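You operate a simulated robot arm through the tools that you are given. There is no shell and no other tool. Be economical: measure what you need, move in short steps, check, and stop when the job is done.

Carry out the task below with a simulated robot arm. There is one attempt and no reset: what you move stays moved.

Task
Fold both bath towels and push them back against the brown batten.
Fine: the teal one in three, short end first; the cream one in two.
Where things are to end (x, y in the base frame): bath towel within 30 mm of [400, -530]; bath towel within 30 mm of [610, -310].

The check looks at the end state, three seconds after you hand in, the way a careful person would. Anything else that was tipped, shoved, dropped, spilled or broken makes it a failure. Flat cloth is picked up by pressing the open fingertips on it (5 to 10 N) and closing them slowly along it; thin cloth reads only 2 to 8 mm in the jaws.

Robot
A 6-joint arm with a two-finger parallel gripper, fixed in place. Base frame: the origin is at the foot of the arm, x ahead of it, y to its left, z up. Lengths are in mm, angles in degrees, forces in N, time in s.
With the tool pointing down near the work surface it reaches from about 320 to 700 mm from the base axis. Its first joint turns from -166.0 to 166.0 degrees. Payload 4.1 kg.
Tool frame: the origin (TCP) lies between the finger pads and is the grasp point; the fingertips stand 23 mm ahead of it; z points along the fingers, y is the line along which they close. Largest opening 94 mm; finger width 38, thickness 10; the body of the gripper, 54 by 96 mm, starts 39 mm behind the TCP.
Orientation is that of the tool frame in the base frame, as [roll, pitch, yaw] about the fixed x, y, z axes, in that order (R = Rz(yaw) Ry(pitch) Rx(roll)). With the fingers straight down and closing along the base's y, the tool's x points along the base's -x, its y along +y and its z along -z.

Tools
- The arm moves only by the tool arm_command. Its argument "rows" is a list of rows, each a list of 3 entries, a list of its own where there are three numbers: the shift along the base's x, y, z in units of 150 mm (1.0 is 150 mm), then the turn, a rotation vector about the base's x, y, z in units of 90 degrees (1.0 is 90 degrees), then the closure, from 0 (fully open) to 1 (shut). In form: [[[x, y, z], [wx, wy, wz], grip], ...]. A call has 1 to 12 rows; each row is the pose to reach, as a shift and turn from the pose commanded when the call began. A call with a number of a shift or a turn outside -1 to 1 is refused whole. Each row takes 0.2 s and may step no farther than 50 mm and 8.6 degrees from the row before; otherwise, or with a gripper value out of range, the whole call is refused. Where a pose cannot be reached the arm comes as near as it can. A force on the tool above 90 N (or 10 N above the force at the start of the call, whichever is more), or a blocked arm, ends the call early, and 0.2 s more pass. Each finger travels about 45 mm/s and halts on what it meets, pressing with about 42 N; the grip force reading is that of the motor and also rises with nothing between the fingers. The clock runs only during rows and for 0.2 s after the last one: add rows that repeat a pose to give the fingers time. It gives the time, the measured TCP pose, the force on the tool (base axes), the opening and the grip force at its end, in the units of the frame above (readings bear some noise), with the torque about the TCP (base axes, N m) and any sound that the robot's microphone picked up, and new pictures: "pictures" is both (left out), scene, wrist or none.
- Cameras (640 x 400 px; columns grow to the right, rows downward): "scene" is fixed at [217.9, 650.6, 1291.3]; the picture's right is [-1.00, -0.07, 0.00], its down [-0.03, 0.38, -0.93] and it looks along [0.07, -0.92, -0.38] (base axes); focal length 369 px, centre (320, 200). "wrist" rides on the gripper at [86, 16, -74] in the tool frame; the picture's right is [-0.18, 0.98, 0.00], its down [-0.58, -0.11, -0.81] and it looks along [-0.79, -0.15, 0.59] (tool axes); focal length 243 px, centre (320, 200). There is no depth. A picture from a camera that has moved, and an enlarged one, comes with that camera's place and axes in the base frame and with its lens.
- move_column(by): slides the trunk up (or, below 0, down) by that many mm; the arm rides with it, the base frame stays. It gives what a move gives, with no picture.
- close_up(camera, box): a new picture of the part [left, top, right, bottom] of that camera's present view, enlarged. The clock stands still meanwhile.
- sign_off(): hands the job in; it is judged then, once.

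Go step by step. Nothing tells you positions but the pictures and the camera data: compare them with the known pose of the tool, close in by small moves and look again before you grip or let go. The budget is 120 turns and 200 pictures, counting those below and the enlarged ones. Unless the task says otherwise, let go and move clear before handing in, and close with one line.

The tools are called after "Emit:" as name(argument=value, ...) on one line, values as JSON. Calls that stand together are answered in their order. arm_command: Moves the arm, as the interface text tells. Its arguments: {"type":"object","properties":{"rows":{"type":"array","items":{"type":"array"}},"pictures":{"type":"string","enum":["both","scene","wrist","none"]}},"required":["rows"]} The other tools are called the same way: move_column (by) slides the trunk up or down; close_up (camera, box) takes an enlarged picture of a part of a camera's view; sign_off () hands the job in.

At the start:

```text
time_s: 0.0
eef_pos: [246.4, -236.5, 1075.6]
tcp_rot: [179.9, 0.0, 180.0]
ft_force: [-0.7, -0.3, 0.1]
torque: [0.02, -0.01, -0.01]
opening: 93.9
gripper_force: 0.0
trunk travel left (down, up): [-475.0, 115.0]
```

scene: 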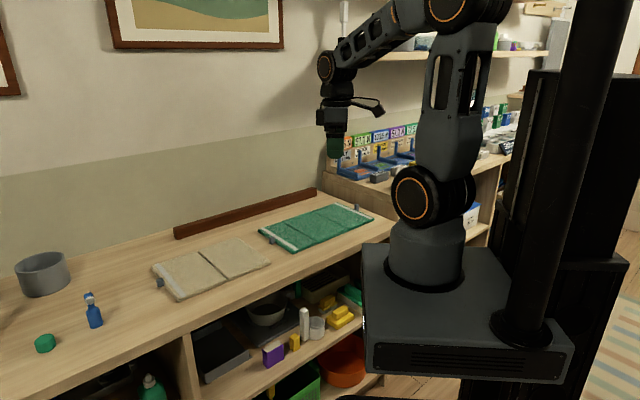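
wrist: 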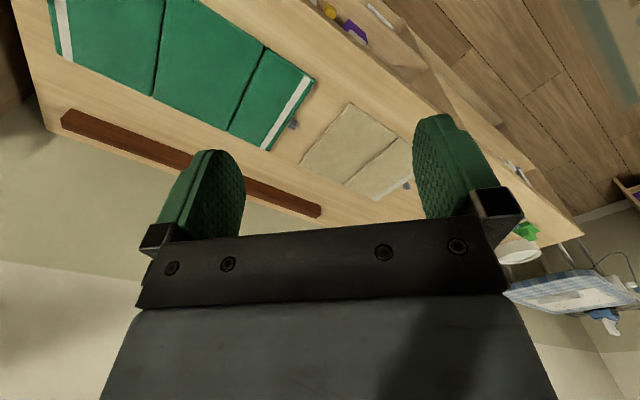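

I see a teal towel and a cream towel lying on the bench, with a brown batten behind them. I'll enlarge both before moving.

Emit:
close_up(camera="scene", box=[140, 180, 400, 310])

Emit:
close_up(camera="wrist", box=[40, 0, 440, 250])

```text
2.46 times, centred on (270, 245) of scene
camera zoom: at [217.9, 650.6, 1291.3], right [-1.0, -0.07, 0.0], down [-0.03, 0.38, -0.93], along [0.07, -0.92, -0.38], focal length 909 px, centre (443, 89)
```

zoom: 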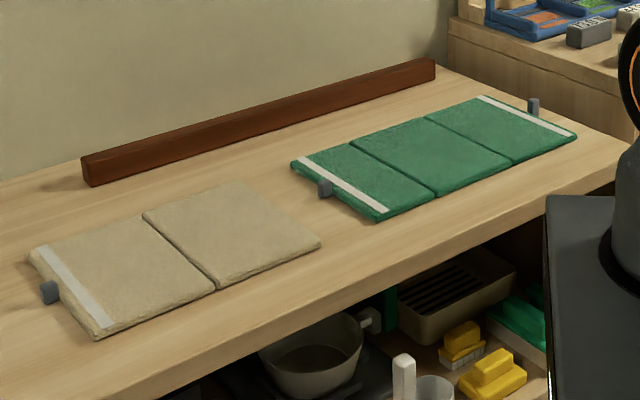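

```text
1.60 times, centred on (240, 125) of wrist
camera zoom: at [160.3, -220.9, 1150.5], right [0.18, 0.98, 0.0], down [0.58, -0.11, 0.81], along [0.79, -0.15, -0.59], focal length 388 px, centre (448, 320)
```

zoom: 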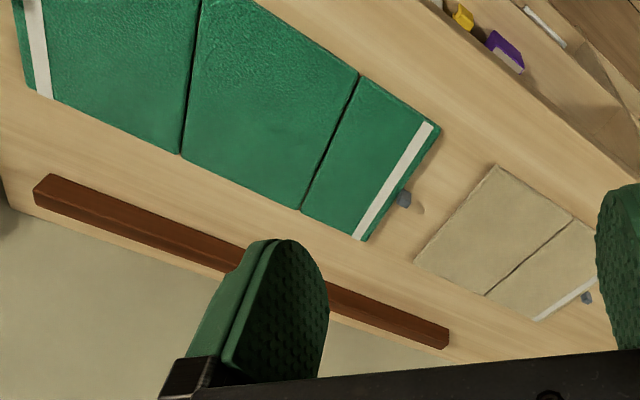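

The bench top comes out near z≈750, and the batten runs at about 45°. The teal's short end is near (430,-320), and the grey tab at each free edge looks like a grip point. I'll turn the tool to that angle and move above the teal's short end.

Emit:
arm_command(rows=[[[0.16, -0.06, -0.14], [0, 0, 0.08], 0], [[0.32, -0.12, -0.28], [0, 0, 0.163], 0], [[0.48, -0.18, -0.42], [0, 0, 0.245], 0], [[0.64, -0.24, -0.56], [0, 0, 0.326], 0], [[0.8, -0.3, -0.7], [0, 0, 0.408], 0], [[0.96, -0.36, -0.83], [0, 0, 0.489], 0], [[0.96, -0.36, -0.83], [0, 0, 0.489], 0]])

```text
time_s: 1.6
eef_pos: [391.2, -289.4, 951.7]
tcp_rot: [180.0, 0.0, -135.9]
ft_force: [0.4, -0.6, -0.4]
torque: [0.02, -0.01, 0.01]
opening: 94.1
gripper_force: 0.1
trunk travel left (down, up): [-475.0, 115.0]
camera wrist: at [319.3, -338.0, 1026.7], right [-0.55, 0.83, 0.0], down [0.49, 0.33, 0.81], along [0.67, 0.44, -0.59], focal length 243 px, centre (320, 200)
```

scene: 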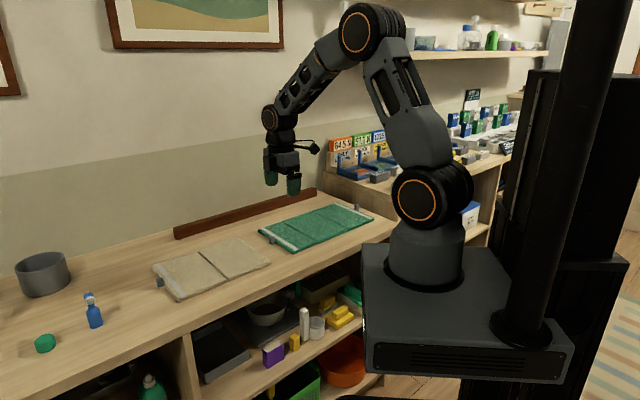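
wrist: 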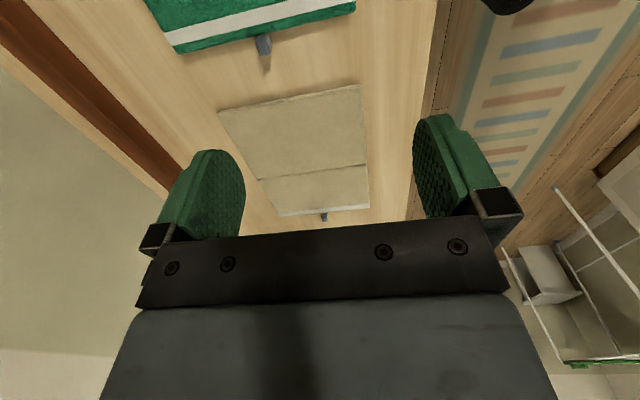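

The tool now lines up with the towels. I'll look more closely at the tab from here.

Emit:
close_up(camera="wrist", box=[160, 0, 400, 150])

Emit:
close_up(camera="scene", box=[240, 195, 320, 245])

```text
2.67 times, centred on (280, 75) of wrist
camera zoom: at [319.3, -338.0, 1026.7], right [-0.55, 0.83, 0.0], down [0.49, 0.33, 0.81], along [0.67, 0.44, -0.59], focal length 647 px, centre (427, 533)
```

zoom: 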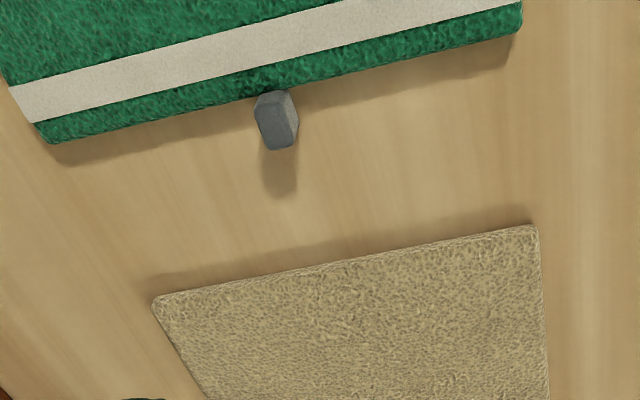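

```text
8.00 times, centred on (280, 220) of scene
camera zoom: at [217.9, 650.6, 1291.3], right [-1.0, -0.07, 0.0], down [-0.03, 0.38, -0.93], along [0.07, -0.92, -0.38], focal length 2956 px, centre (640, 40)
```

zoom: 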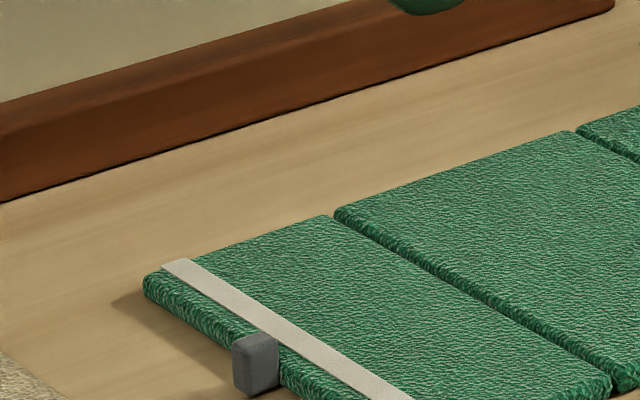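

The towels look like hinged panels about 12 mm thick with small grey blocks as tabs. I'll pinch each tab with the tool leaning 45° outward, then swing it about its crease. First I'll hover over the teal's short-end tab with that tilt.

Emit:
arm_command(rows=[[[0.058, -0.037, -0.08], [-0.058, 0.06, 0], 0], [[0.116, -0.073, -0.16], [-0.117, 0.119, 0], 0], [[0.174, -0.11, -0.24], [-0.175, 0.179, 0], 0], [[0.232, -0.147, -0.32], [-0.233, 0.238, 0], 0], [[0.29, -0.183, -0.4], [-0.292, 0.298, 0], 0], [[0.347, -0.22, -0.48], [-0.35, 0.357, 0], 0], [[0.347, -0.22, -0.48], [-0.35, 0.357, 0], 0]])

```text
time_s: 3.2
eef_pos: [440.7, -324.4, 880.4]
tcp_rot: [-179.6, -45.1, -136.2]
ft_force: [0.1, 1.1, -0.3]
torque: [0.0, -0.01, 0.01]
opening: 93.9
gripper_force: 0.1
trunk travel left (down, up): [-475.0, 115.0]
camera wrist: at [424.6, -318.1, 993.3], right [-0.59, 0.8, -0.14], down [0.78, 0.61, 0.16], along [0.21, -0.01, -0.98], focal length 243 px, centre (320, 200)
```

scene: 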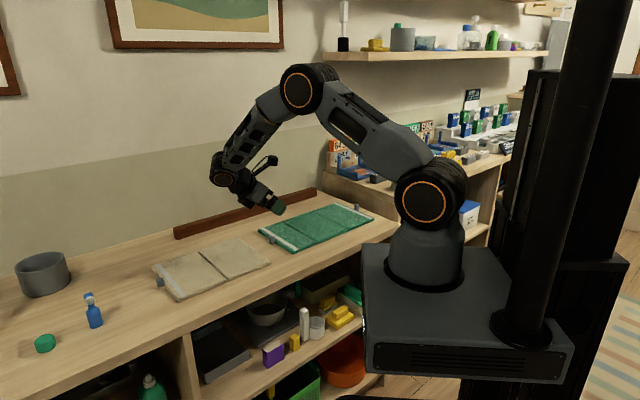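
wrist: 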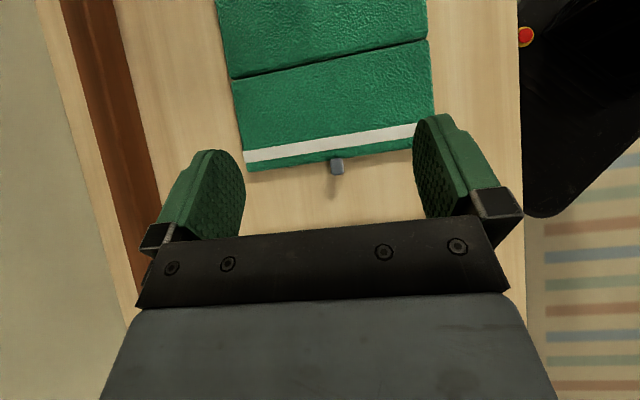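

The tab shows clearly at about (438,-328), centred between the fingers. I'll go straight down to z≈800 and look again.

Emit:
arm_command(rows=[[[0, 0, -0.2], [0, 0, 0], 0], [[0, 0, -0.4], [0, 0, 0], 0], [[0, 0, -0.52], [0, 0, 0], 0], [[0, 0, -0.52], [0, 0, 0], 0]])

Emit:
close_up(camera="scene", box=[230, 190, 326, 250])

```text
time_s: 4.2
eef_pos: [441.1, -325.4, 802.8]
tcp_rot: [-179.5, -45.0, -136.1]
ft_force: [0.0, -0.3, -0.5]
torque: [0.03, 0.0, 0.02]
opening: 94.1
gripper_force: 0.0
trunk travel left (down, up): [-475.0, 115.0]
camera wrist: at [424.0, -319.2, 915.7], right [-0.59, 0.8, -0.14], down [0.78, 0.61, 0.16], along [0.21, -0.01, -0.98], focal length 243 px, centre (320, 200)
```

scene: 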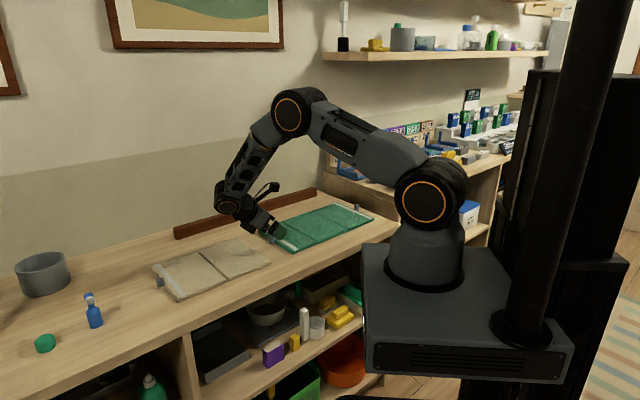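
wrist: 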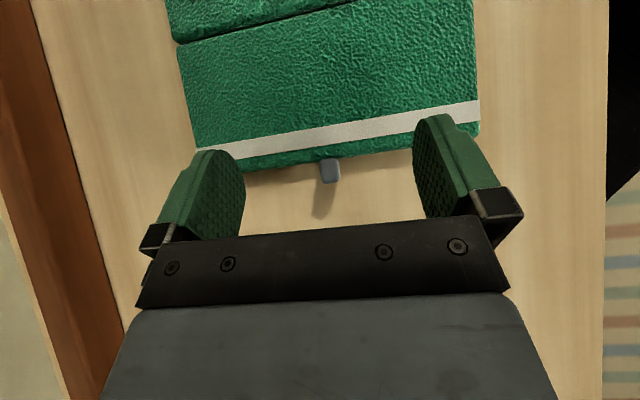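

```text
6.67 times, centred on (278, 220) of scene
camera zoom: at [217.9, 650.6, 1291.3], right [-1.0, -0.07, 0.0], down [-0.03, 0.38, -0.93], along [0.07, -0.92, -0.38], focal length 2463 px, centre (600, 67)
```

zoom: 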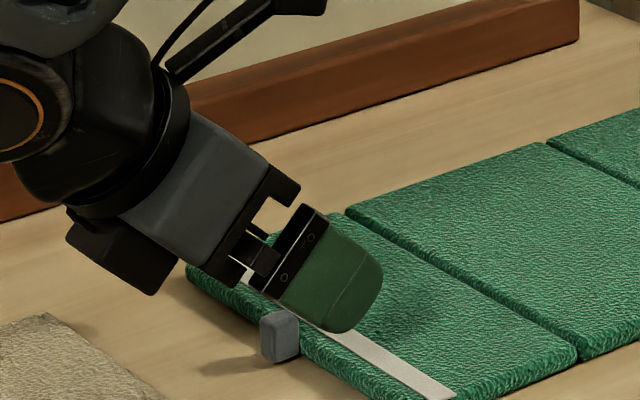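

The fingertips are just above the panel edge. I'll shift 7 mm outward and lower in small steps, watching the force for contact.

Emit:
arm_command(rows=[[[0.033, 0.033, -0.03], [0, 0, 0], 0], [[0.033, 0.033, -0.1], [0, 0, 0], 0], [[0.033, 0.033, -0.14], [0, 0, 0], 0], [[0.033, 0.033, -0.14], [0, 0, 0], 0]], pictures="wrist")

Emit:
close_up(camera="scene", box=[230, 190, 326, 250])

```text
time_s: 5.2
eef_pos: [446.2, -320.7, 780.6]
tcp_rot: [-179.6, -45.0, -136.1]
ft_force: [1.1, 0.4, 1.0]
torque: [-0.03, -0.01, 0.0]
opening: 94.0
gripper_force: 0.0
trunk travel left (down, up): [-475.0, 115.0]
camera wrist: at [428.9, -314.3, 894.2], right [-0.59, 0.8, -0.14], down [0.78, 0.61, 0.16], along [0.21, -0.01, -0.98], focal length 243 px, centre (320, 200)
```

wrist: 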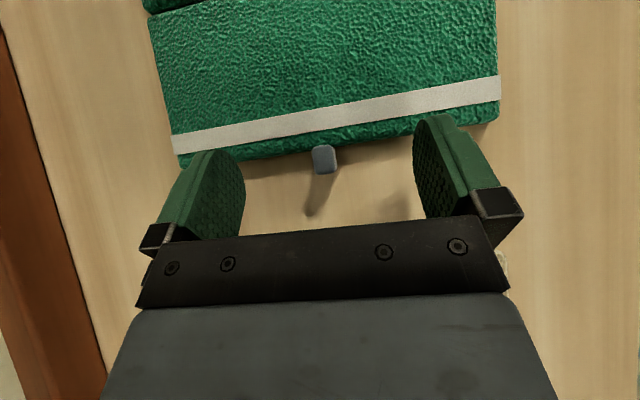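

```text
6.67 times, centred on (278, 220) of scene
camera zoom: at [217.9, 650.6, 1291.3], right [-1.0, -0.07, 0.0], down [-0.03, 0.38, -0.93], along [0.07, -0.92, -0.38], focal length 2463 px, centre (600, 67)
```

zoom: 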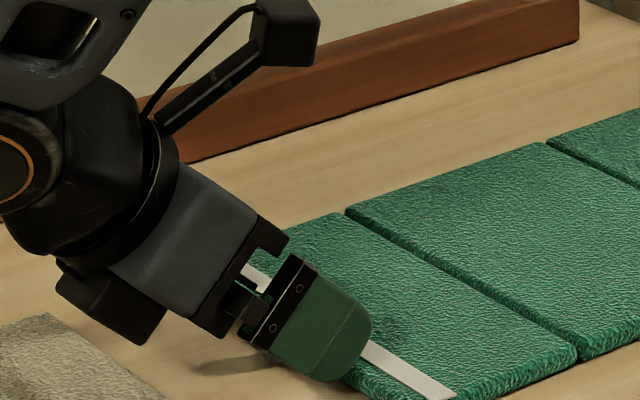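

The tab sits between the pads and nothing is touching yet. I'll lower a few mm more, checking for table contact.

Emit:
arm_command(rows=[[[0, 0, -0.013], [0, 0, 0], 0], [[0, 0, -0.027], [0, 0, 0], 0], [[0, 0, -0.027], [0, 0, 0], 0]], pictures="none")

```text
time_s: 6.0
eef_pos: [446.6, -321.6, 775.8]
tcp_rot: [-179.6, -45.0, -136.2]
ft_force: [0.1, -0.3, 0.2]
torque: [0.0, 0.01, 0.02]
opening: 94.2
gripper_force: 0.1
trunk travel left (down, up): [-475.0, 115.0]
```

Still clear of the table. I'll close on the tab now.

Emit:
arm_command(rows=[[[0, 0, 0], [0, 0, 0], 0.15], [[0, 0, 0], [0, 0, 0], 0.3], [[0, 0, 0], [0, 0, 0], 0.45], [[0, 0, 0], [0, 0, 0], 0.6], [[0, 0, 0], [0, 0, 0], 0.75], [[0, 0, 0], [0, 0, 0], 0.88], [[0, 0, 0], [0, 0, 0], 1.0], [[0, 0, 0], [0, 0, 0], 1.0], [[0, 0, 0], [0, 0, 0], 1.0]], pictures="wrist")

Emit:
close_up(camera="scene", box=[230, 190, 326, 250])

```text
time_s: 8.0
eef_pos: [446.5, -320.7, 774.7]
tcp_rot: [-179.6, -45.1, -136.2]
ft_force: [-0.8, -0.4, 0.8]
torque: [0.11, 0.17, 0.27]
opening: 10.8
gripper_force: 42.1
trunk travel left (down, up): [-475.0, 115.0]
camera wrist: at [429.6, -314.6, 889.6], right [-0.59, 0.8, -0.14], down [0.78, 0.61, 0.16], along [0.21, -0.01, -0.98], focal length 243 px, centre (320, 200)
```

wrist: 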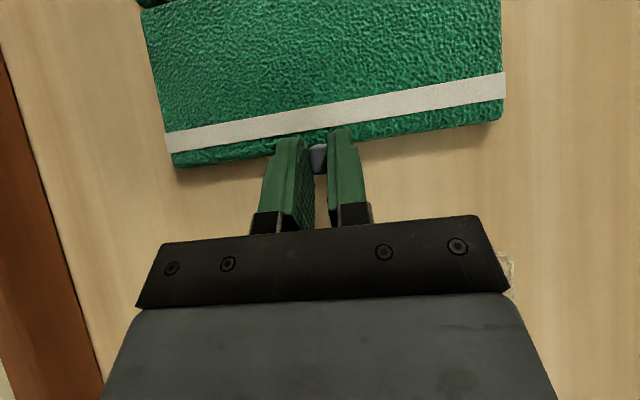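

```text
6.67 times, centred on (278, 220) of scene
camera zoom: at [217.9, 650.6, 1291.3], right [-1.0, -0.07, 0.0], down [-0.03, 0.38, -0.93], along [0.07, -0.92, -0.38], focal length 2463 px, centre (600, 67)
```

zoom: 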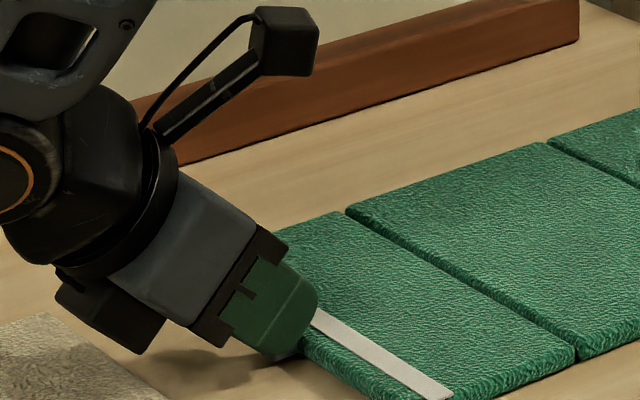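

The tab is gripped, with a 10.8 mm opening. I'll swing the first 40° about the crease and check.

Emit:
arm_command(rows=[[[-0.017, -0.017, 0.099], [0.062, -0.063, 0], 1], [[-0.0435, -0.0427, 0.194], [0.124, -0.127, 0], 1], [[-0.079, -0.078, 0.282], [0.187, -0.19, 0], 1], [[-0.1235, -0.121, 0.363], [0.249, -0.254, 0], 1], [[-0.175, -0.172, 0.435], [0.311, -0.317, 0], 1], [[-0.175, -0.172, 0.435], [0.311, -0.317, 0], 1]])

Emit:
close_up(camera="scene", box=[230, 170, 390, 270])

```text
time_s: 9.4
eef_pos: [419.7, -345.3, 841.9]
tcp_rot: [-179.9, -5.0, -136.0]
ft_force: [-2.7, 0.6, 3.1]
torque: [-0.32, 0.36, 0.06]
opening: 11.4
gripper_force: 42.1
trunk travel left (down, up): [-475.0, 115.0]
camera wrist: at [352.1, -389.5, 924.2], right [-0.55, 0.83, -0.02], down [0.54, 0.37, 0.75], along [0.63, 0.41, -0.66], focal length 243 px, centre (320, 200)
```

scene: 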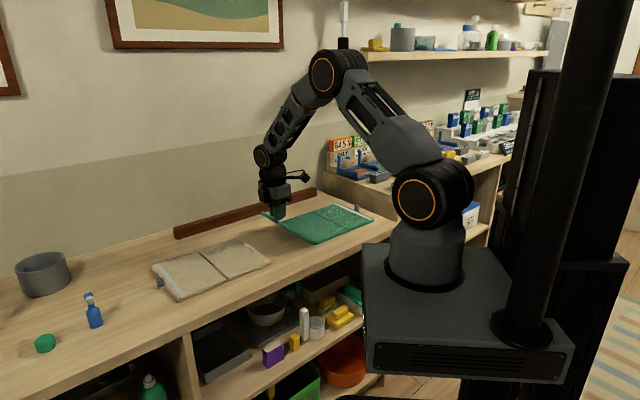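
wrist: 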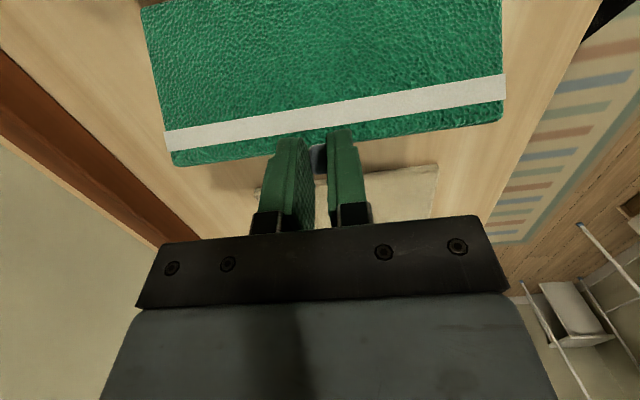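

```text
4.00 times, centred on (310, 220) of scene
camera zoom: at [217.9, 650.6, 1291.3], right [-1.0, -0.07, 0.0], down [-0.03, 0.38, -0.93], along [0.07, -0.92, -0.38], focal length 1478 px, centre (360, 120)
```

zoom: 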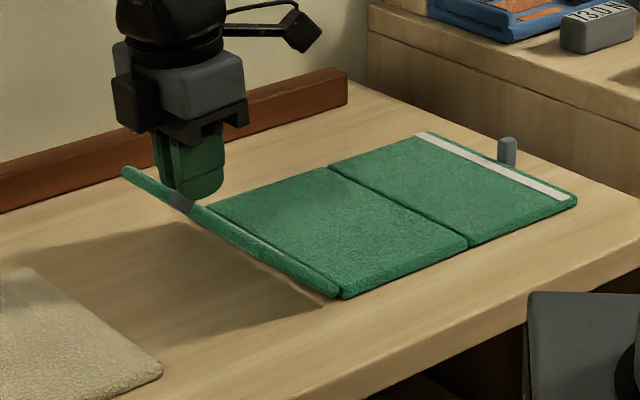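

The panel is following the grip with almost no force. I'll continue to about 88°.

Emit:
arm_command(rows=[[[-0.0584, -0.0573, 0.0606], [0.062, -0.063, 0], 1], [[-0.1223, -0.12, 0.109], [0.124, -0.127, 0], 1], [[-0.19, -0.187, 0.145], [0.187, -0.19, 0], 1], [[-0.261, -0.256, 0.167], [0.249, -0.254, 0], 1], [[-0.334, -0.327, 0.175], [0.311, -0.317, 0], 1], [[-0.406, -0.398, 0.169], [0.373, -0.381, 0], 1], [[-0.406, -0.398, 0.169], [0.373, -0.381, 0], 1]], pictures="scene")

Emit:
close_up(camera="scene", box=[230, 170, 390, 270])

```text
time_s: 11.0
eef_pos: [361.4, -405.6, 867.3]
tcp_rot: [179.6, 43.1, -136.2]
ft_force: [-0.4, 0.5, 1.2]
torque: [-0.06, -0.08, -0.04]
opening: 11.1
gripper_force: 42.1
trunk travel left (down, up): [-475.0, 115.0]
```

scene: 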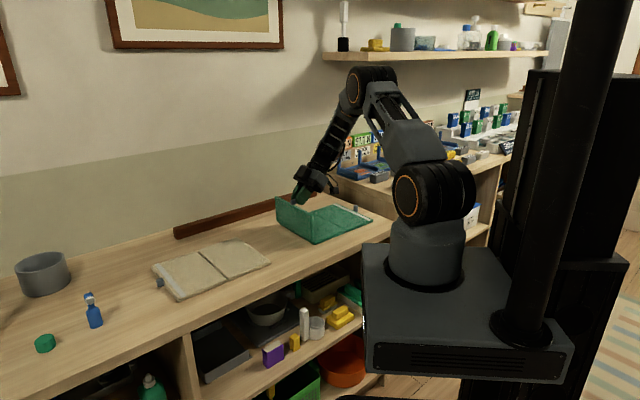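

```text
4.00 times, centred on (310, 220) of scene
camera zoom: at [217.9, 650.6, 1291.3], right [-1.0, -0.07, 0.0], down [-0.03, 0.38, -0.93], along [0.07, -0.92, -0.38], focal length 1478 px, centre (360, 120)
```

zoom: 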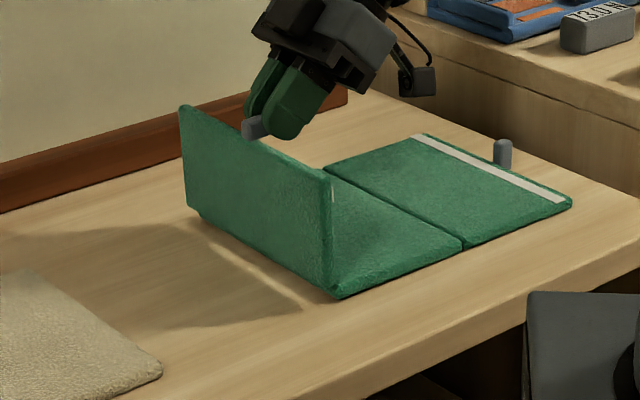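

The panel is vertical. I'll take it to about 112° so gravity carries it the rest of the way.

Emit:
arm_command(rows=[[[-0.0714, -0.07, -0.0204], [0.062, -0.063, 0], 1], [[-0.14, -0.137, -0.0544], [0.124, -0.127, 0], 1], [[-0.204, -0.2, -0.101], [0.187, -0.19, 0], 1], [[-0.204, -0.2, -0.101], [0.187, -0.19, 0], 1]], pictures="none")

Emit:
close_up(camera="scene", box=[230, 170, 390, 270])

```text
time_s: 12.0
eef_pos: [328.4, -434.1, 852.1]
tcp_rot: [178.9, 67.1, -136.7]
ft_force: [-0.3, -0.4, -1.7]
torque: [-0.05, 0.01, -0.02]
opening: 11.2
gripper_force: 41.9
trunk travel left (down, up): [-475.0, 115.0]
```

```text
4.00 times, centred on (310, 220) of scene
camera zoom: at [217.9, 650.6, 1291.3], right [-1.0, -0.07, 0.0], down [-0.03, 0.38, -0.93], along [0.07, -0.92, -0.38], focal length 1478 px, centre (360, 120)
```

zoom: 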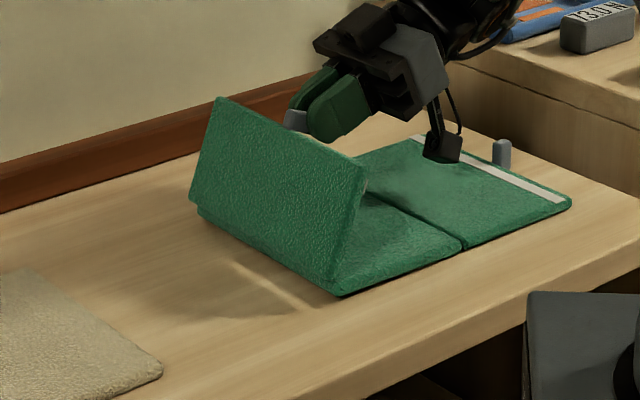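

The camera bracket has clearance. I'll open slowly to let the panel drop.

Emit:
arm_command(rows=[[[0, 0, 0], [0, 0, 0], 0.85], [[0, 0, 0], [0, 0, 0], 0.7], [[0, 0, 0], [0, 0, 0], 0.5], [[0, 0, 0], [0, 0, 0], 0.4], [[0, 0, 0], [0, 0, 0], 0.4], [[0, 0, 0], [0, 0, 0], 0.4], [[0, 0, 0], [0, 0, 0], 0.4]], pictures="wrist")

Emit:
close_up(camera="scene", box=[230, 170, 390, 270])

```text
time_s: 13.6
eef_pos: [328.5, -433.8, 852.9]
tcp_rot: [178.9, 67.0, -136.8]
ft_force: [-0.9, -0.7, 1.5]
torque: [0.02, 0.01, -0.01]
opening: 56.6
gripper_force: 0.1
trunk travel left (down, up): [-475.0, 115.0]
camera wrist: at [244.5, -494.3, 802.5], right [-0.63, 0.75, 0.18], down [-0.29, -0.44, 0.85], along [0.72, 0.49, 0.5], focal length 243 px, centre (320, 200)
```

wrist: 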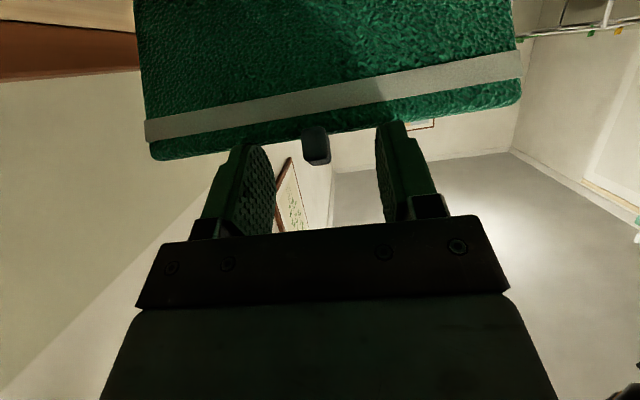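

```text
4.00 times, centred on (310, 220) of scene
camera zoom: at [217.9, 650.6, 1291.3], right [-1.0, -0.07, 0.0], down [-0.03, 0.38, -0.93], along [0.07, -0.92, -0.38], focal length 1478 px, centre (360, 120)
```

zoom: 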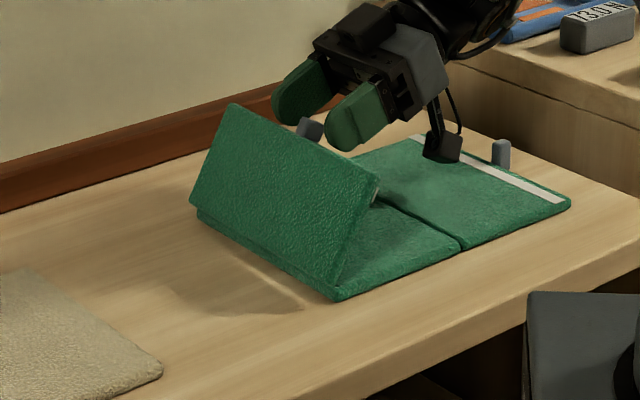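

The panel stays up by itself at about 120°, so I'll press it over. First I'll lift clear, bring the tool back to vertical, close the fingers and go round to its outer side.

Emit:
arm_command(rows=[[[0, 0, 0.33], [0, 0, 0], 0.4], [[0, 0, 0.6], [0, 0, 0], 0.4], [[0, 0, 0.8], [0, 0, 0], 0.4], [[0.05, 0.05, 0.8], [-0.065, 0.066, 0], 0.5], [[0.1, 0.1, 0.8], [-0.13, 0.133, 0], 0.6], [[0.15, 0.15, 0.8], [-0.195, 0.2, 0], 0.7], [[0.2, 0.2, 0.8], [-0.26, 0.266, 0], 0.8], [[0.25, 0.25, 0.8], [-0.325, 0.332, 0], 0.9], [[0.3, 0.3, 0.8], [-0.39, 0.399, 0], 1], [[0.35, 0.35, 0.8], [-0.456, 0.466, 0], 1], [[0.4, 0.392, 0.8], [-0.521, 0.532, 0], 1], [[0.4, 0.392, 0.8], [-0.521, 0.532, 0], 1]])

Emit:
close_up(camera="scene", box=[230, 170, 390, 270])

```text
time_s: 16.2
eef_pos: [390.4, -375.4, 972.1]
tcp_rot: [-180.0, -0.2, -136.1]
ft_force: [0.1, 0.0, -0.2]
torque: [0.0, 0.01, -0.02]
opening: 0.0
gripper_force: 42.6
trunk travel left (down, up): [-475.0, 115.0]
camera wrist: at [317.0, -422.4, 1046.8], right [-0.55, 0.84, 0.0], down [0.5, 0.33, 0.8], along [0.67, 0.44, -0.59], focal length 243 px, centre (320, 200)
```

scene: 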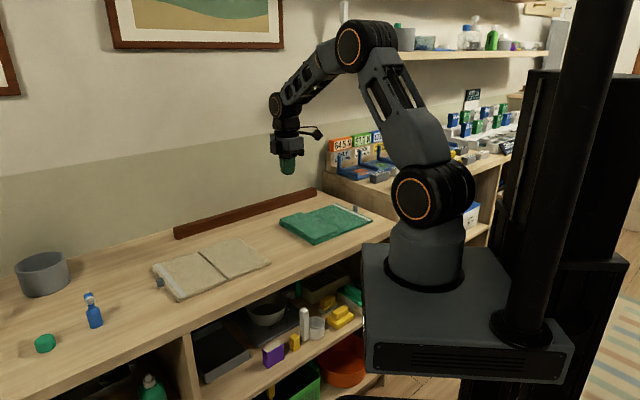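
wrist: 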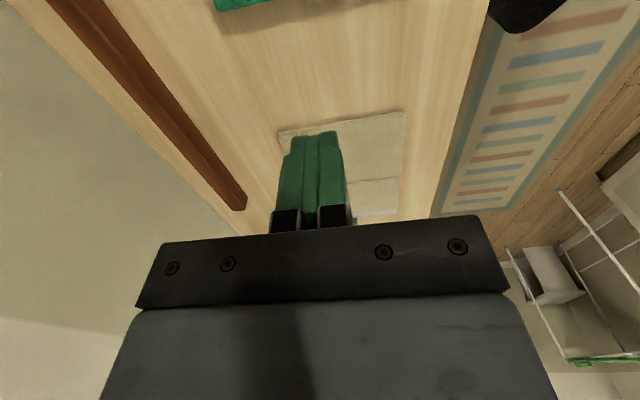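

```text
4.00 times, centred on (310, 220) of scene
camera zoom: at [217.9, 650.6, 1291.3], right [-1.0, -0.07, 0.0], down [-0.03, 0.38, -0.93], along [0.07, -0.92, -0.38], focal length 1478 px, centre (360, 120)
```

zoom: 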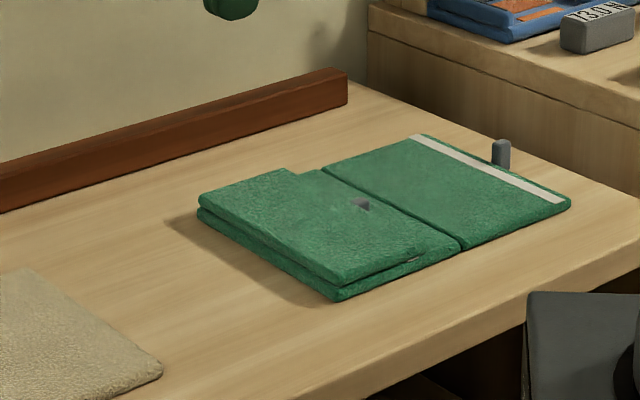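

The short panel dropped flat by itself. The far tab looks close to the raised unit on the right, so I need to measure that gap. I'll move over it with the camera looking down.

Emit:
arm_command(rows=[[[-0.133, -0.13, 0], [-0.058, 0.06, 0], 1], [[-0.267, -0.26, 0], [-0.117, 0.119, 0], 1], [[-0.4, -0.39, 0], [-0.175, 0.179, 0], 1], [[-0.533, -0.52, 0], [-0.233, 0.238, 0], 1], [[-0.667, -0.65, 0], [-0.292, 0.298, 0], 1], [[-0.8, -0.78, 0], [-0.35, 0.357, 0], 1], [[-0.9, -0.88, -0.1], [-0.35, 0.357, 0], 1], [[-0.9, -0.88, -0.1], [-0.35, 0.357, 0], 1]])

Emit:
close_up(camera="scene", box=[310, 130, 406, 250])

```text
time_s: 18.0
eef_pos: [255.1, -509.4, 958.2]
tcp_rot: [-179.6, -45.1, -136.3]
ft_force: [0.0, -0.6, 0.0]
torque: [0.02, -0.02, 0.01]
opening: 0.1
gripper_force: 42.2
trunk travel left (down, up): [-475.0, 115.0]
camera wrist: at [237.3, -503.4, 1072.5], right [-0.59, 0.8, -0.14], down [0.78, 0.61, 0.16], along [0.21, -0.01, -0.98], focal length 243 px, centre (320, 200)
```

scene: 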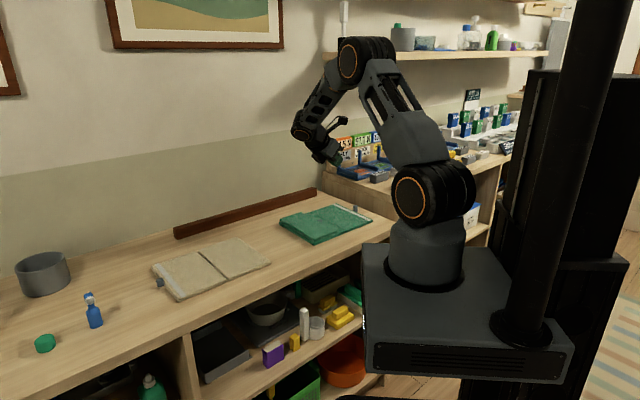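
wrist: 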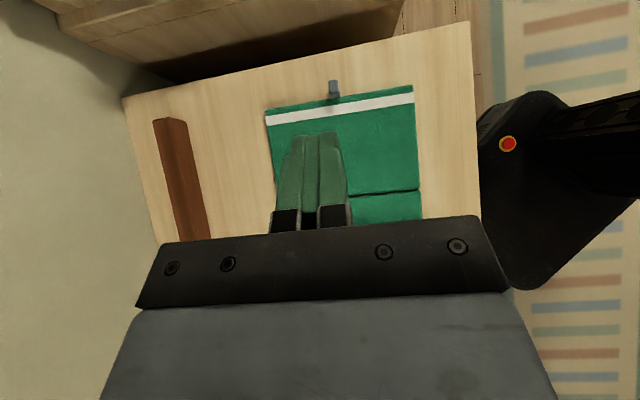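

```text
3.33 times, centred on (358, 190) of scene
camera zoom: at [217.9, 650.6, 1291.3], right [-1.0, -0.07, 0.0], down [-0.03, 0.38, -0.93], along [0.07, -0.92, -0.38], focal length 1232 px, centre (193, 233)
```

zoom: 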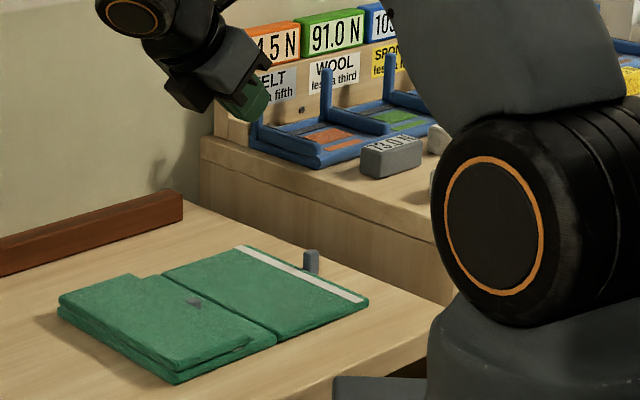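

The bench ends about 42 mm beyond the far tab, where the raised unit stands to z≈838, so I can't lean 45° there. My plan is to turn the tool round, pinch the far tab vertically, and slide the towel about 60 mm away from the unit before folding. First I'll set the tool upright and turn it.

Emit:
arm_command(rows=[[[0.06, 0.06, 0], [0.058, -0.06, 0], 1], [[0.12, 0.12, 0], [0.117, -0.119, 0], 1], [[0.18, 0.18, 0], [0.175, -0.179, 0], 0.8], [[0.24, 0.24, 0], [0.233, -0.238, 0], 0.6], [[0.3, 0.3, 0], [0.292, -0.298, 0], 0.4], [[0.35, 0.35, 0], [0.35, -0.357, 0], 0.2], [[0.35, 0.35, 0], [0.35, -0.357, 0], 0]], pictures="none")

Emit:
arm_command(rows=[[[0, 0, 0], [0, 0, 0.09], 0], [[0, 0, 0], [0, 0, 0.18], 0], [[0, 0, 0], [0, 0, 0.27], 0], [[0, 0, 0], [0, 0, 0.36], 0], [[0, 0, 0], [0, 0, 0.45], 0], [[0, 0, 0], [0, 0, 0.54], 0], [[0, 0, 0], [0, 0, 0.63], 0], [[0, 0, 0], [0, 0, 0.72], 0], [[0, 0, 0], [0, 0, 0.81], 0], [[0, 0, 0], [0, 0, 0.9], 0], [[0, 0, 0], [0, 0, 0.99], 0]], pictures="scene")

```text
time_s: 19.6
eef_pos: [307.4, -456.2, 956.7]
tcp_rot: [180.0, 0.1, -136.2]
ft_force: [0.8, 0.1, -0.1]
torque: [-0.02, 0.01, 0.04]
opening: 94.1
gripper_force: 0.1
trunk travel left (down, up): [-475.0, 115.0]
```

```text
time_s: 22.0
eef_pos: [376.8, -383.2, 937.7]
tcp_rot: [175.1, -1.0, -52.6]
ft_force: [-0.3, 0.7, -0.2]
torque: [-0.01, 0.01, -0.03]
opening: 94.2
gripper_force: 0.0
out of reach, approached as far as the arm can: row 9, 10, 11
trunk travel left (down, up): [-475.0, 115.0]
```

scene: 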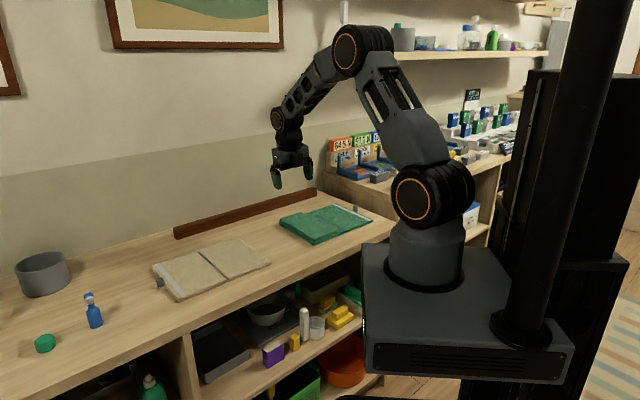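

A wrist joint limit stopped that turn, so I'll go back and turn the other way.

Emit:
arm_command(rows=[[[0, 0, 0], [0, 0, -0.09], 0], [[0, 0, 0], [0, 0, -0.18], 0], [[0, 0, 0], [0, 0, -0.27], 0], [[0, 0, 0], [0, 0, -0.36], 0], [[0, 0, 0], [0, 0, -0.45], 0], [[0, 0, 0], [0, 0, -0.54], 0], [[0, 0, 0], [0, 0, -0.63], 0], [[0, 0, 0], [0, 0, -0.72], 0], [[0, 0, 0], [0, 0, -0.81], 0], [[0, 0, 0], [0, 0, -0.9], 0], [[0, 0, 0], [0, 0, -0.99], 0]], pictures="none")

Emit:
arm_command(rows=[[[0, 0, 0], [0, 0, -0.09], 0], [[0, 0, 0], [0, 0, -0.18], 0], [[0, 0, 0], [0, 0, -0.27], 0], [[0, 0, 0], [0, 0, -0.36], 0], [[0, 0, 0], [0, 0, -0.45], 0], [[0, 0, 0], [0, 0, -0.54], 0], [[0, 0, 0], [0, 0, -0.63], 0], [[0, 0, 0], [0, 0, -0.72], 0], [[0, 0, 0], [0, 0, -0.81], 0], [[0, 0, 0], [0, 0, -0.9], 0], [[0, 0, 0], [0, 0, -0.99], 0]], pictures="none")

```text
time_s: 24.4
eef_pos: [375.5, -382.1, 938.2]
tcp_rot: [175.2, -0.9, -141.9]
ft_force: [0.3, 0.0, 0.4]
torque: [0.01, -0.02, 0.01]
opening: 93.9
gripper_force: 0.0
trunk travel left (down, up): [-475.0, 115.0]
```

```text
time_s: 26.8
eef_pos: [374.3, -381.8, 937.2]
tcp_rot: [175.2, -1.0, 128.9]
ft_force: [0.0, -0.9, 0.4]
torque: [-0.01, -0.01, 0.01]
opening: 94.2
gripper_force: 0.1
trunk travel left (down, up): [-475.0, 115.0]
```

The tool is turning freely this way. I'll finish the turn.

Emit:
arm_command(rows=[[[0, 0, 0], [0, 0, -0.09], 0], [[0, 0, 0], [0, 0, -0.18], 0], [[0, 0, 0], [0, 0, -0.27], 0], [[0, 0, 0], [0, 0, -0.36], 0], [[0, 0, 0], [0, 0, -0.45], 0], [[0, 0, 0], [0, 0, -0.54], 0], [[0, 0, 0], [0, 0, -0.63], 0], [[0, 0, 0], [0, 0, -0.72], 0], [[0, 0, 0], [0, 0, -0.81], 0], [[0, 0, 0], [0, 0, -0.9], 0], [[0, 0, 0], [0, 0, -0.939], 0]], pictures="none")

Emit:
arm_command(rows=[[[-0.2, -0.2, 0], [0.03, 0.045, 0], 0], [[-0.4, -0.4, 0], [0.03, 0.045, 0], 0], [[-0.55, -0.55, 0], [0.03, 0.045, 0], 0], [[-0.55, -0.55, 0], [0.03, 0.045, 0], 0]], pictures="both")

```text
time_s: 29.2
eef_pos: [374.9, -381.4, 938.3]
tcp_rot: [175.2, -0.9, 44.5]
ft_force: [0.1, -0.1, 0.3]
torque: [0.02, 0.02, 0.0]
opening: 94.2
gripper_force: 0.1
trunk travel left (down, up): [-475.0, 115.0]
```

```text
time_s: 30.2
eef_pos: [292.5, -465.6, 937.3]
tcp_rot: [-179.9, 0.0, 44.6]
ft_force: [0.0, 0.5, -0.1]
torque: [0.04, -0.03, 0.0]
opening: 94.1
gripper_force: 0.0
trunk travel left (down, up): [-475.0, 115.0]
camera wrist: at [366.6, -415.3, 1012.8], right [0.56, -0.83, 0.0], down [-0.49, -0.33, 0.81], along [-0.67, -0.45, -0.59], focal length 243 px, centre (320, 200)
```

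scene: 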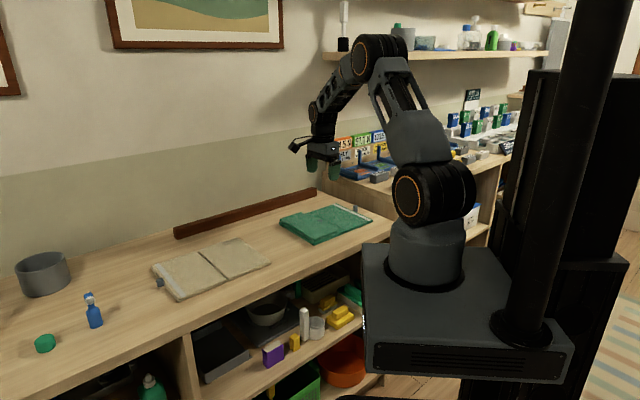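
wrist: 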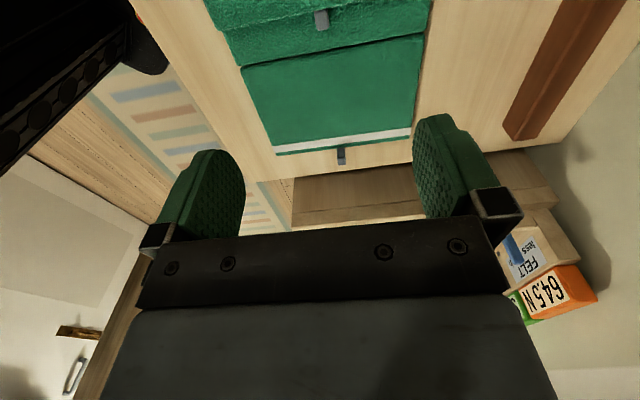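

From this side the view is clear: the tab is near (185,-573), and the unit's face is about 50 mm beyond it. I'll go above the tab and part way down, with the tool vertical.

Emit:
arm_command(rows=[[[-0.193, -0.19, 0], [0, 0, 0], 0], [[-0.386, -0.38, 0], [0, 0, 0], 0], [[-0.579, -0.57, 0], [0, 0, 0], 0], [[-0.772, -0.763, 0], [0, 0, 0], 0], [[-0.772, -0.763, -0.25], [0, 0, 0], 0], [[-0.772, -0.763, -0.5], [0, 0, 0], 0], [[-0.772, -0.763, -0.75], [0, 0, 0], 0], [[-0.772, -0.763, -0.75], [0, 0, 0], 0]])

Emit:
close_up(camera="scene", box=[310, 160, 406, 250])

```text
time_s: 32.0
eef_pos: [175.7, -580.7, 822.2]
tcp_rot: [179.8, 0.0, 44.6]
ft_force: [0.1, 1.0, -0.6]
torque: [-0.02, 0.02, -0.03]
opening: 94.1
gripper_force: 0.2
trunk travel left (down, up): [-475.0, 115.0]
camera wrist: at [248.6, -531.1, 897.5], right [0.56, -0.83, 0.0], down [-0.49, -0.33, 0.81], along [-0.67, -0.45, -0.59], focal length 243 px, centre (320, 200)
```

scene: 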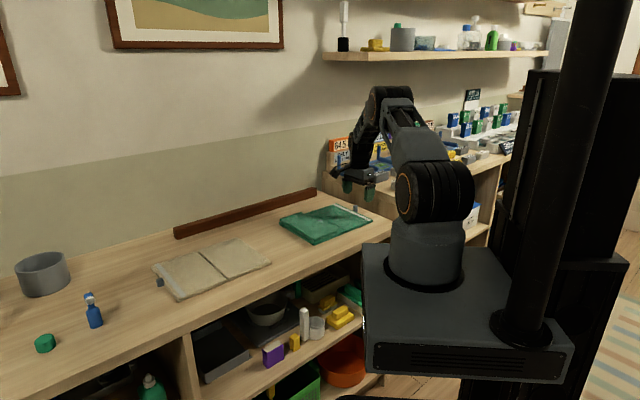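
wrist: 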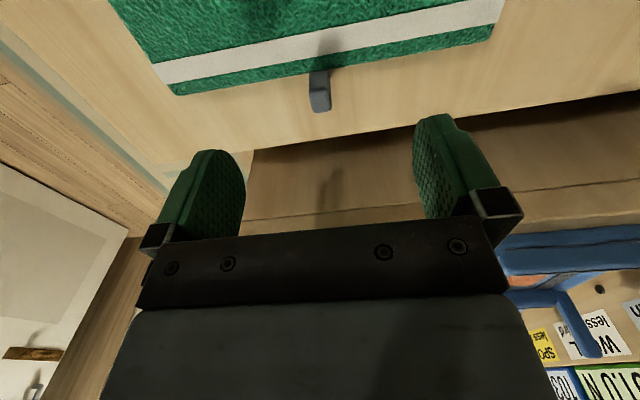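

```text
4.44 times, centred on (358, 205) of scene
camera zoom: at [217.9, 650.6, 1291.3], right [-1.0, -0.07, 0.0], down [-0.03, 0.38, -0.93], along [0.07, -0.92, -0.38], focal length 1642 px, centre (151, 178)
```

zoom: 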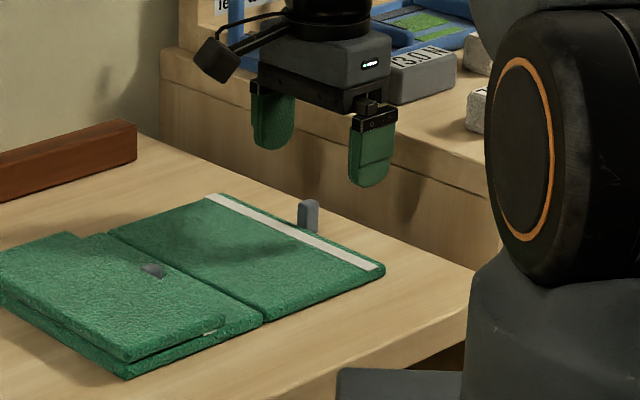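

The unit's face is only about 10 mm from the gripper body at full depth, so I'll lean the tool 10° away from it. I'll go down around the tab in steps.

Emit:
arm_command(rows=[[[0.01, 0.01, 0], [-0.039, 0.04, 0], 0], [[0.01, 0.01, -0.06], [-0.078, 0.079, 0], 0], [[0.01, 0.01, -0.14], [-0.078, 0.079, 0], 0], [[0.01, 0.01, -0.22], [-0.078, 0.079, 0], 0], [[0.01, 0.01, -0.287], [-0.078, 0.079, 0], 0], [[0.01, 0.01, -0.287], [-0.078, 0.079, 0], 0]], pictures="wrist")

Emit:
close_up(camera="scene", box=[310, 160, 406, 250])

```text
time_s: 33.4
eef_pos: [177.1, -576.7, 780.5]
tcp_rot: [179.9, 10.0, 44.6]
ft_force: [-0.8, -0.3, 0.2]
torque: [-0.03, -0.02, -0.02]
opening: 93.9
gripper_force: 0.0
trunk travel left (down, up): [-475.0, 115.0]
camera wrist: at [259.2, -519.9, 838.4], right [0.56, -0.83, 0.03], down [-0.38, -0.23, 0.9], along [-0.73, -0.51, -0.44], focal length 243 px, centre (320, 200)
```

wrist: 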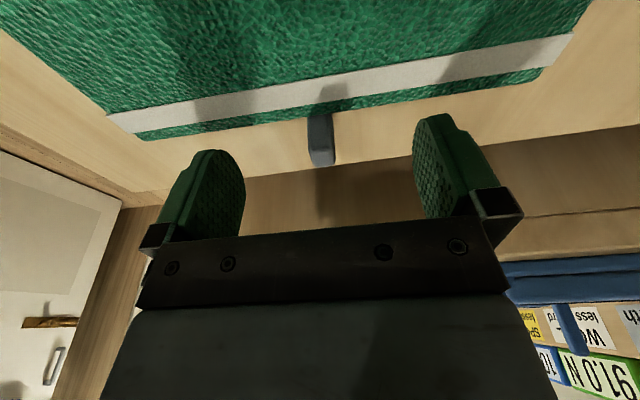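

```text
4.44 times, centred on (358, 205) of scene
camera zoom: at [217.9, 650.6, 1291.3], right [-1.0, -0.07, 0.0], down [-0.03, 0.38, -0.93], along [0.07, -0.92, -0.38], focal length 1642 px, centre (151, 178)
```

zoom: 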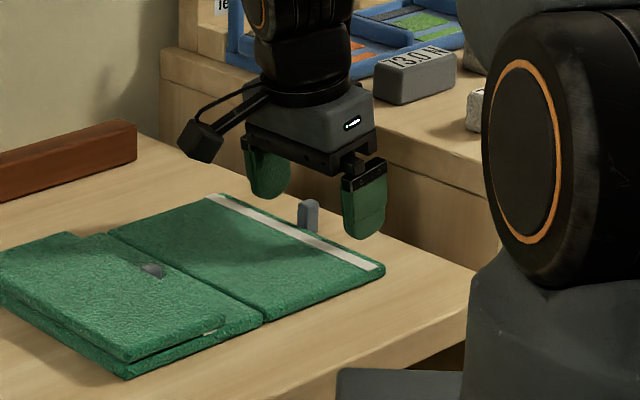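

The tab lies between the fingers. I'll close on it.

Emit:
arm_command(rows=[[[0, 0, 0], [0, 0, 0], 0.15], [[0, 0, 0], [0, 0, 0], 0.3], [[0, 0, 0], [0, 0, 0], 0.45], [[0, 0, 0], [0, 0, 0], 0.6], [[0, 0, 0], [0, 0, 0], 0.75], [[0, 0, 0], [0, 0, 0], 0.88], [[0, 0, 0], [0, 0, 0], 1.0], [[0, 0, 0], [0, 0, 0], 1.0], [[0, 0, 0], [0, 0, 0], 1.0]], pictures="none")

Emit:
close_up(camera="scene", box=[310, 160, 406, 250])

```text
time_s: 35.4
eef_pos: [176.7, -577.1, 780.0]
tcp_rot: [179.9, 9.9, 44.6]
ft_force: [-0.1, -0.6, -0.4]
torque: [-0.01, -0.04, -0.28]
opening: 11.0
gripper_force: 41.5
trunk travel left (down, up): [-475.0, 115.0]
```

```text
4.44 times, centred on (358, 205) of scene
camera zoom: at [217.9, 650.6, 1291.3], right [-1.0, -0.07, 0.0], down [-0.03, 0.38, -0.93], along [0.07, -0.92, -0.38], focal length 1642 px, centre (151, 178)
```

zoom: 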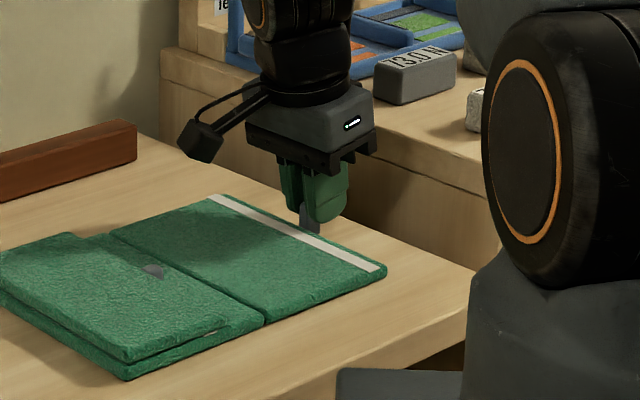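

The grip is good at 11 mm. I'll slide the whole towel away from the unit, 30 mm first as a check.

Emit:
arm_command(rows=[[[0.024, 0.0235, 0], [0, 0, 0], 1], [[0.048, 0.047, 0], [0, 0, 0], 1], [[0.072, 0.0705, 0], [0, 0, 0], 1], [[0.096, 0.094, 0], [0, 0, 0], 1], [[0.12, 0.1175, 0], [0, 0, 0], 1], [[0.143, 0.14, 0], [0, 0, 0], 1], [[0.143, 0.14, 0], [0, 0, 0], 1]], pictures="none")

Emit:
close_up(camera="scene", box=[270, 160, 406, 250])

```text
time_s: 37.0
eef_pos: [199.4, -557.6, 780.5]
tcp_rot: [-180.0, 10.0, 44.5]
ft_force: [-0.7, -0.1, -0.6]
torque: [-0.33, 0.36, -0.01]
opening: 11.2
gripper_force: 42.5
trunk travel left (down, up): [-475.0, 115.0]
```

```text
4.44 times, centred on (338, 205) of scene
camera zoom: at [217.9, 650.6, 1291.3], right [-1.0, -0.07, 0.0], down [-0.03, 0.38, -0.93], along [0.07, -0.92, -0.38], focal length 1642 px, centre (240, 178)
```

zoom: 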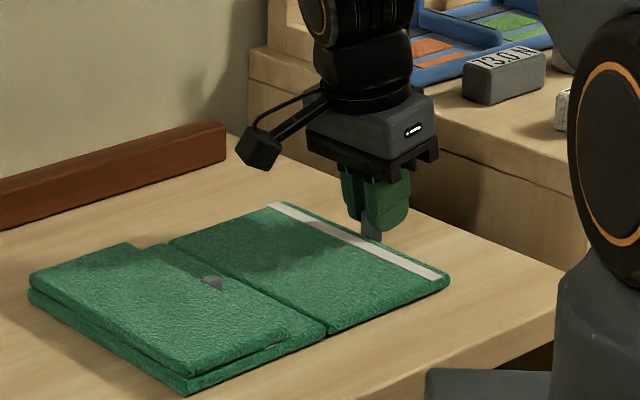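

It slides cleanly, so I'll do another 32 mm.

Emit:
arm_command(rows=[[[0.024, 0.0235, 0], [0, 0, 0], 1], [[0.048, 0.047, 0], [0, 0, 0], 1], [[0.072, 0.0705, 0], [0, 0, 0], 1], [[0.096, 0.094, 0], [0, 0, 0], 1], [[0.12, 0.1175, 0], [0, 0, 0], 1], [[0.152, 0.149, 0], [0, 0, 0], 1], [[0.152, 0.149, 0], [0, 0, 0], 1]], pictures="none")

Emit:
arm_command(rows=[[[0, 0, 0], [0, 0, 0], 0.8], [[0, 0, 0], [0, 0, 0], 0.6], [[0, 0, 0], [0, 0, 0], 0.4], [[0, 0, 0], [0, 0, 0], 0.2], [[0, 0, 0], [0, 0, 0], 0], [[0, 0, 0], [0, 0, 0], 0], [[0, 0, 0.2], [0, 0, 0], 0], [[0, 0, 0.4], [0, 0, 0], 0], [[0, 0, 0.4], [0, 0, 0], 0]], pictures="both")

```text
time_s: 38.6
eef_pos: [221.4, -533.7, 782.7]
tcp_rot: [180.0, 10.0, 44.7]
ft_force: [-0.3, -0.3, -0.6]
torque: [-0.35, 0.35, 0.02]
opening: 11.0
gripper_force: 42.0
trunk travel left (down, up): [-475.0, 115.0]
```

```text
time_s: 40.6
eef_pos: [221.1, -534.7, 840.8]
tcp_rot: [-179.9, 10.1, 44.6]
ft_force: [-0.1, 0.3, -0.2]
torque: [0.01, 0.02, -0.02]
opening: 93.8
gripper_force: 0.0
trunk travel left (down, up): [-475.0, 115.0]
camera wrist: at [303.2, -477.4, 900.5], right [0.56, -0.83, 0.03], down [-0.38, -0.23, 0.9], along [-0.73, -0.51, -0.44], focal length 243 px, centre (320, 200)
```

scene: 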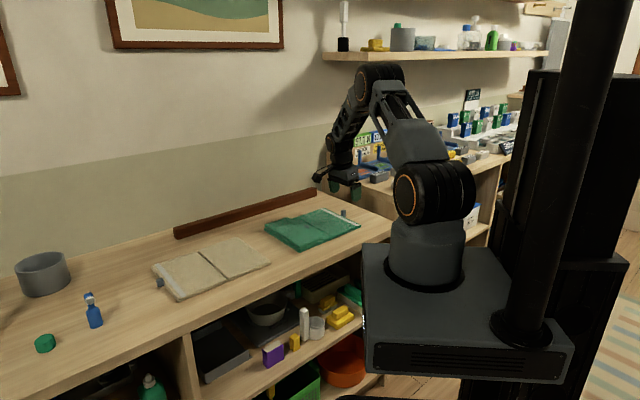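
wrist: 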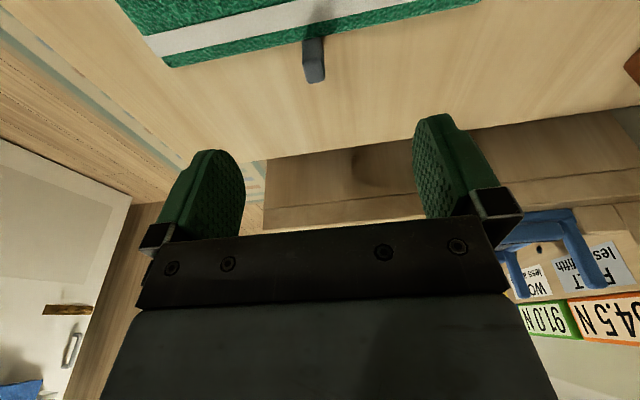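

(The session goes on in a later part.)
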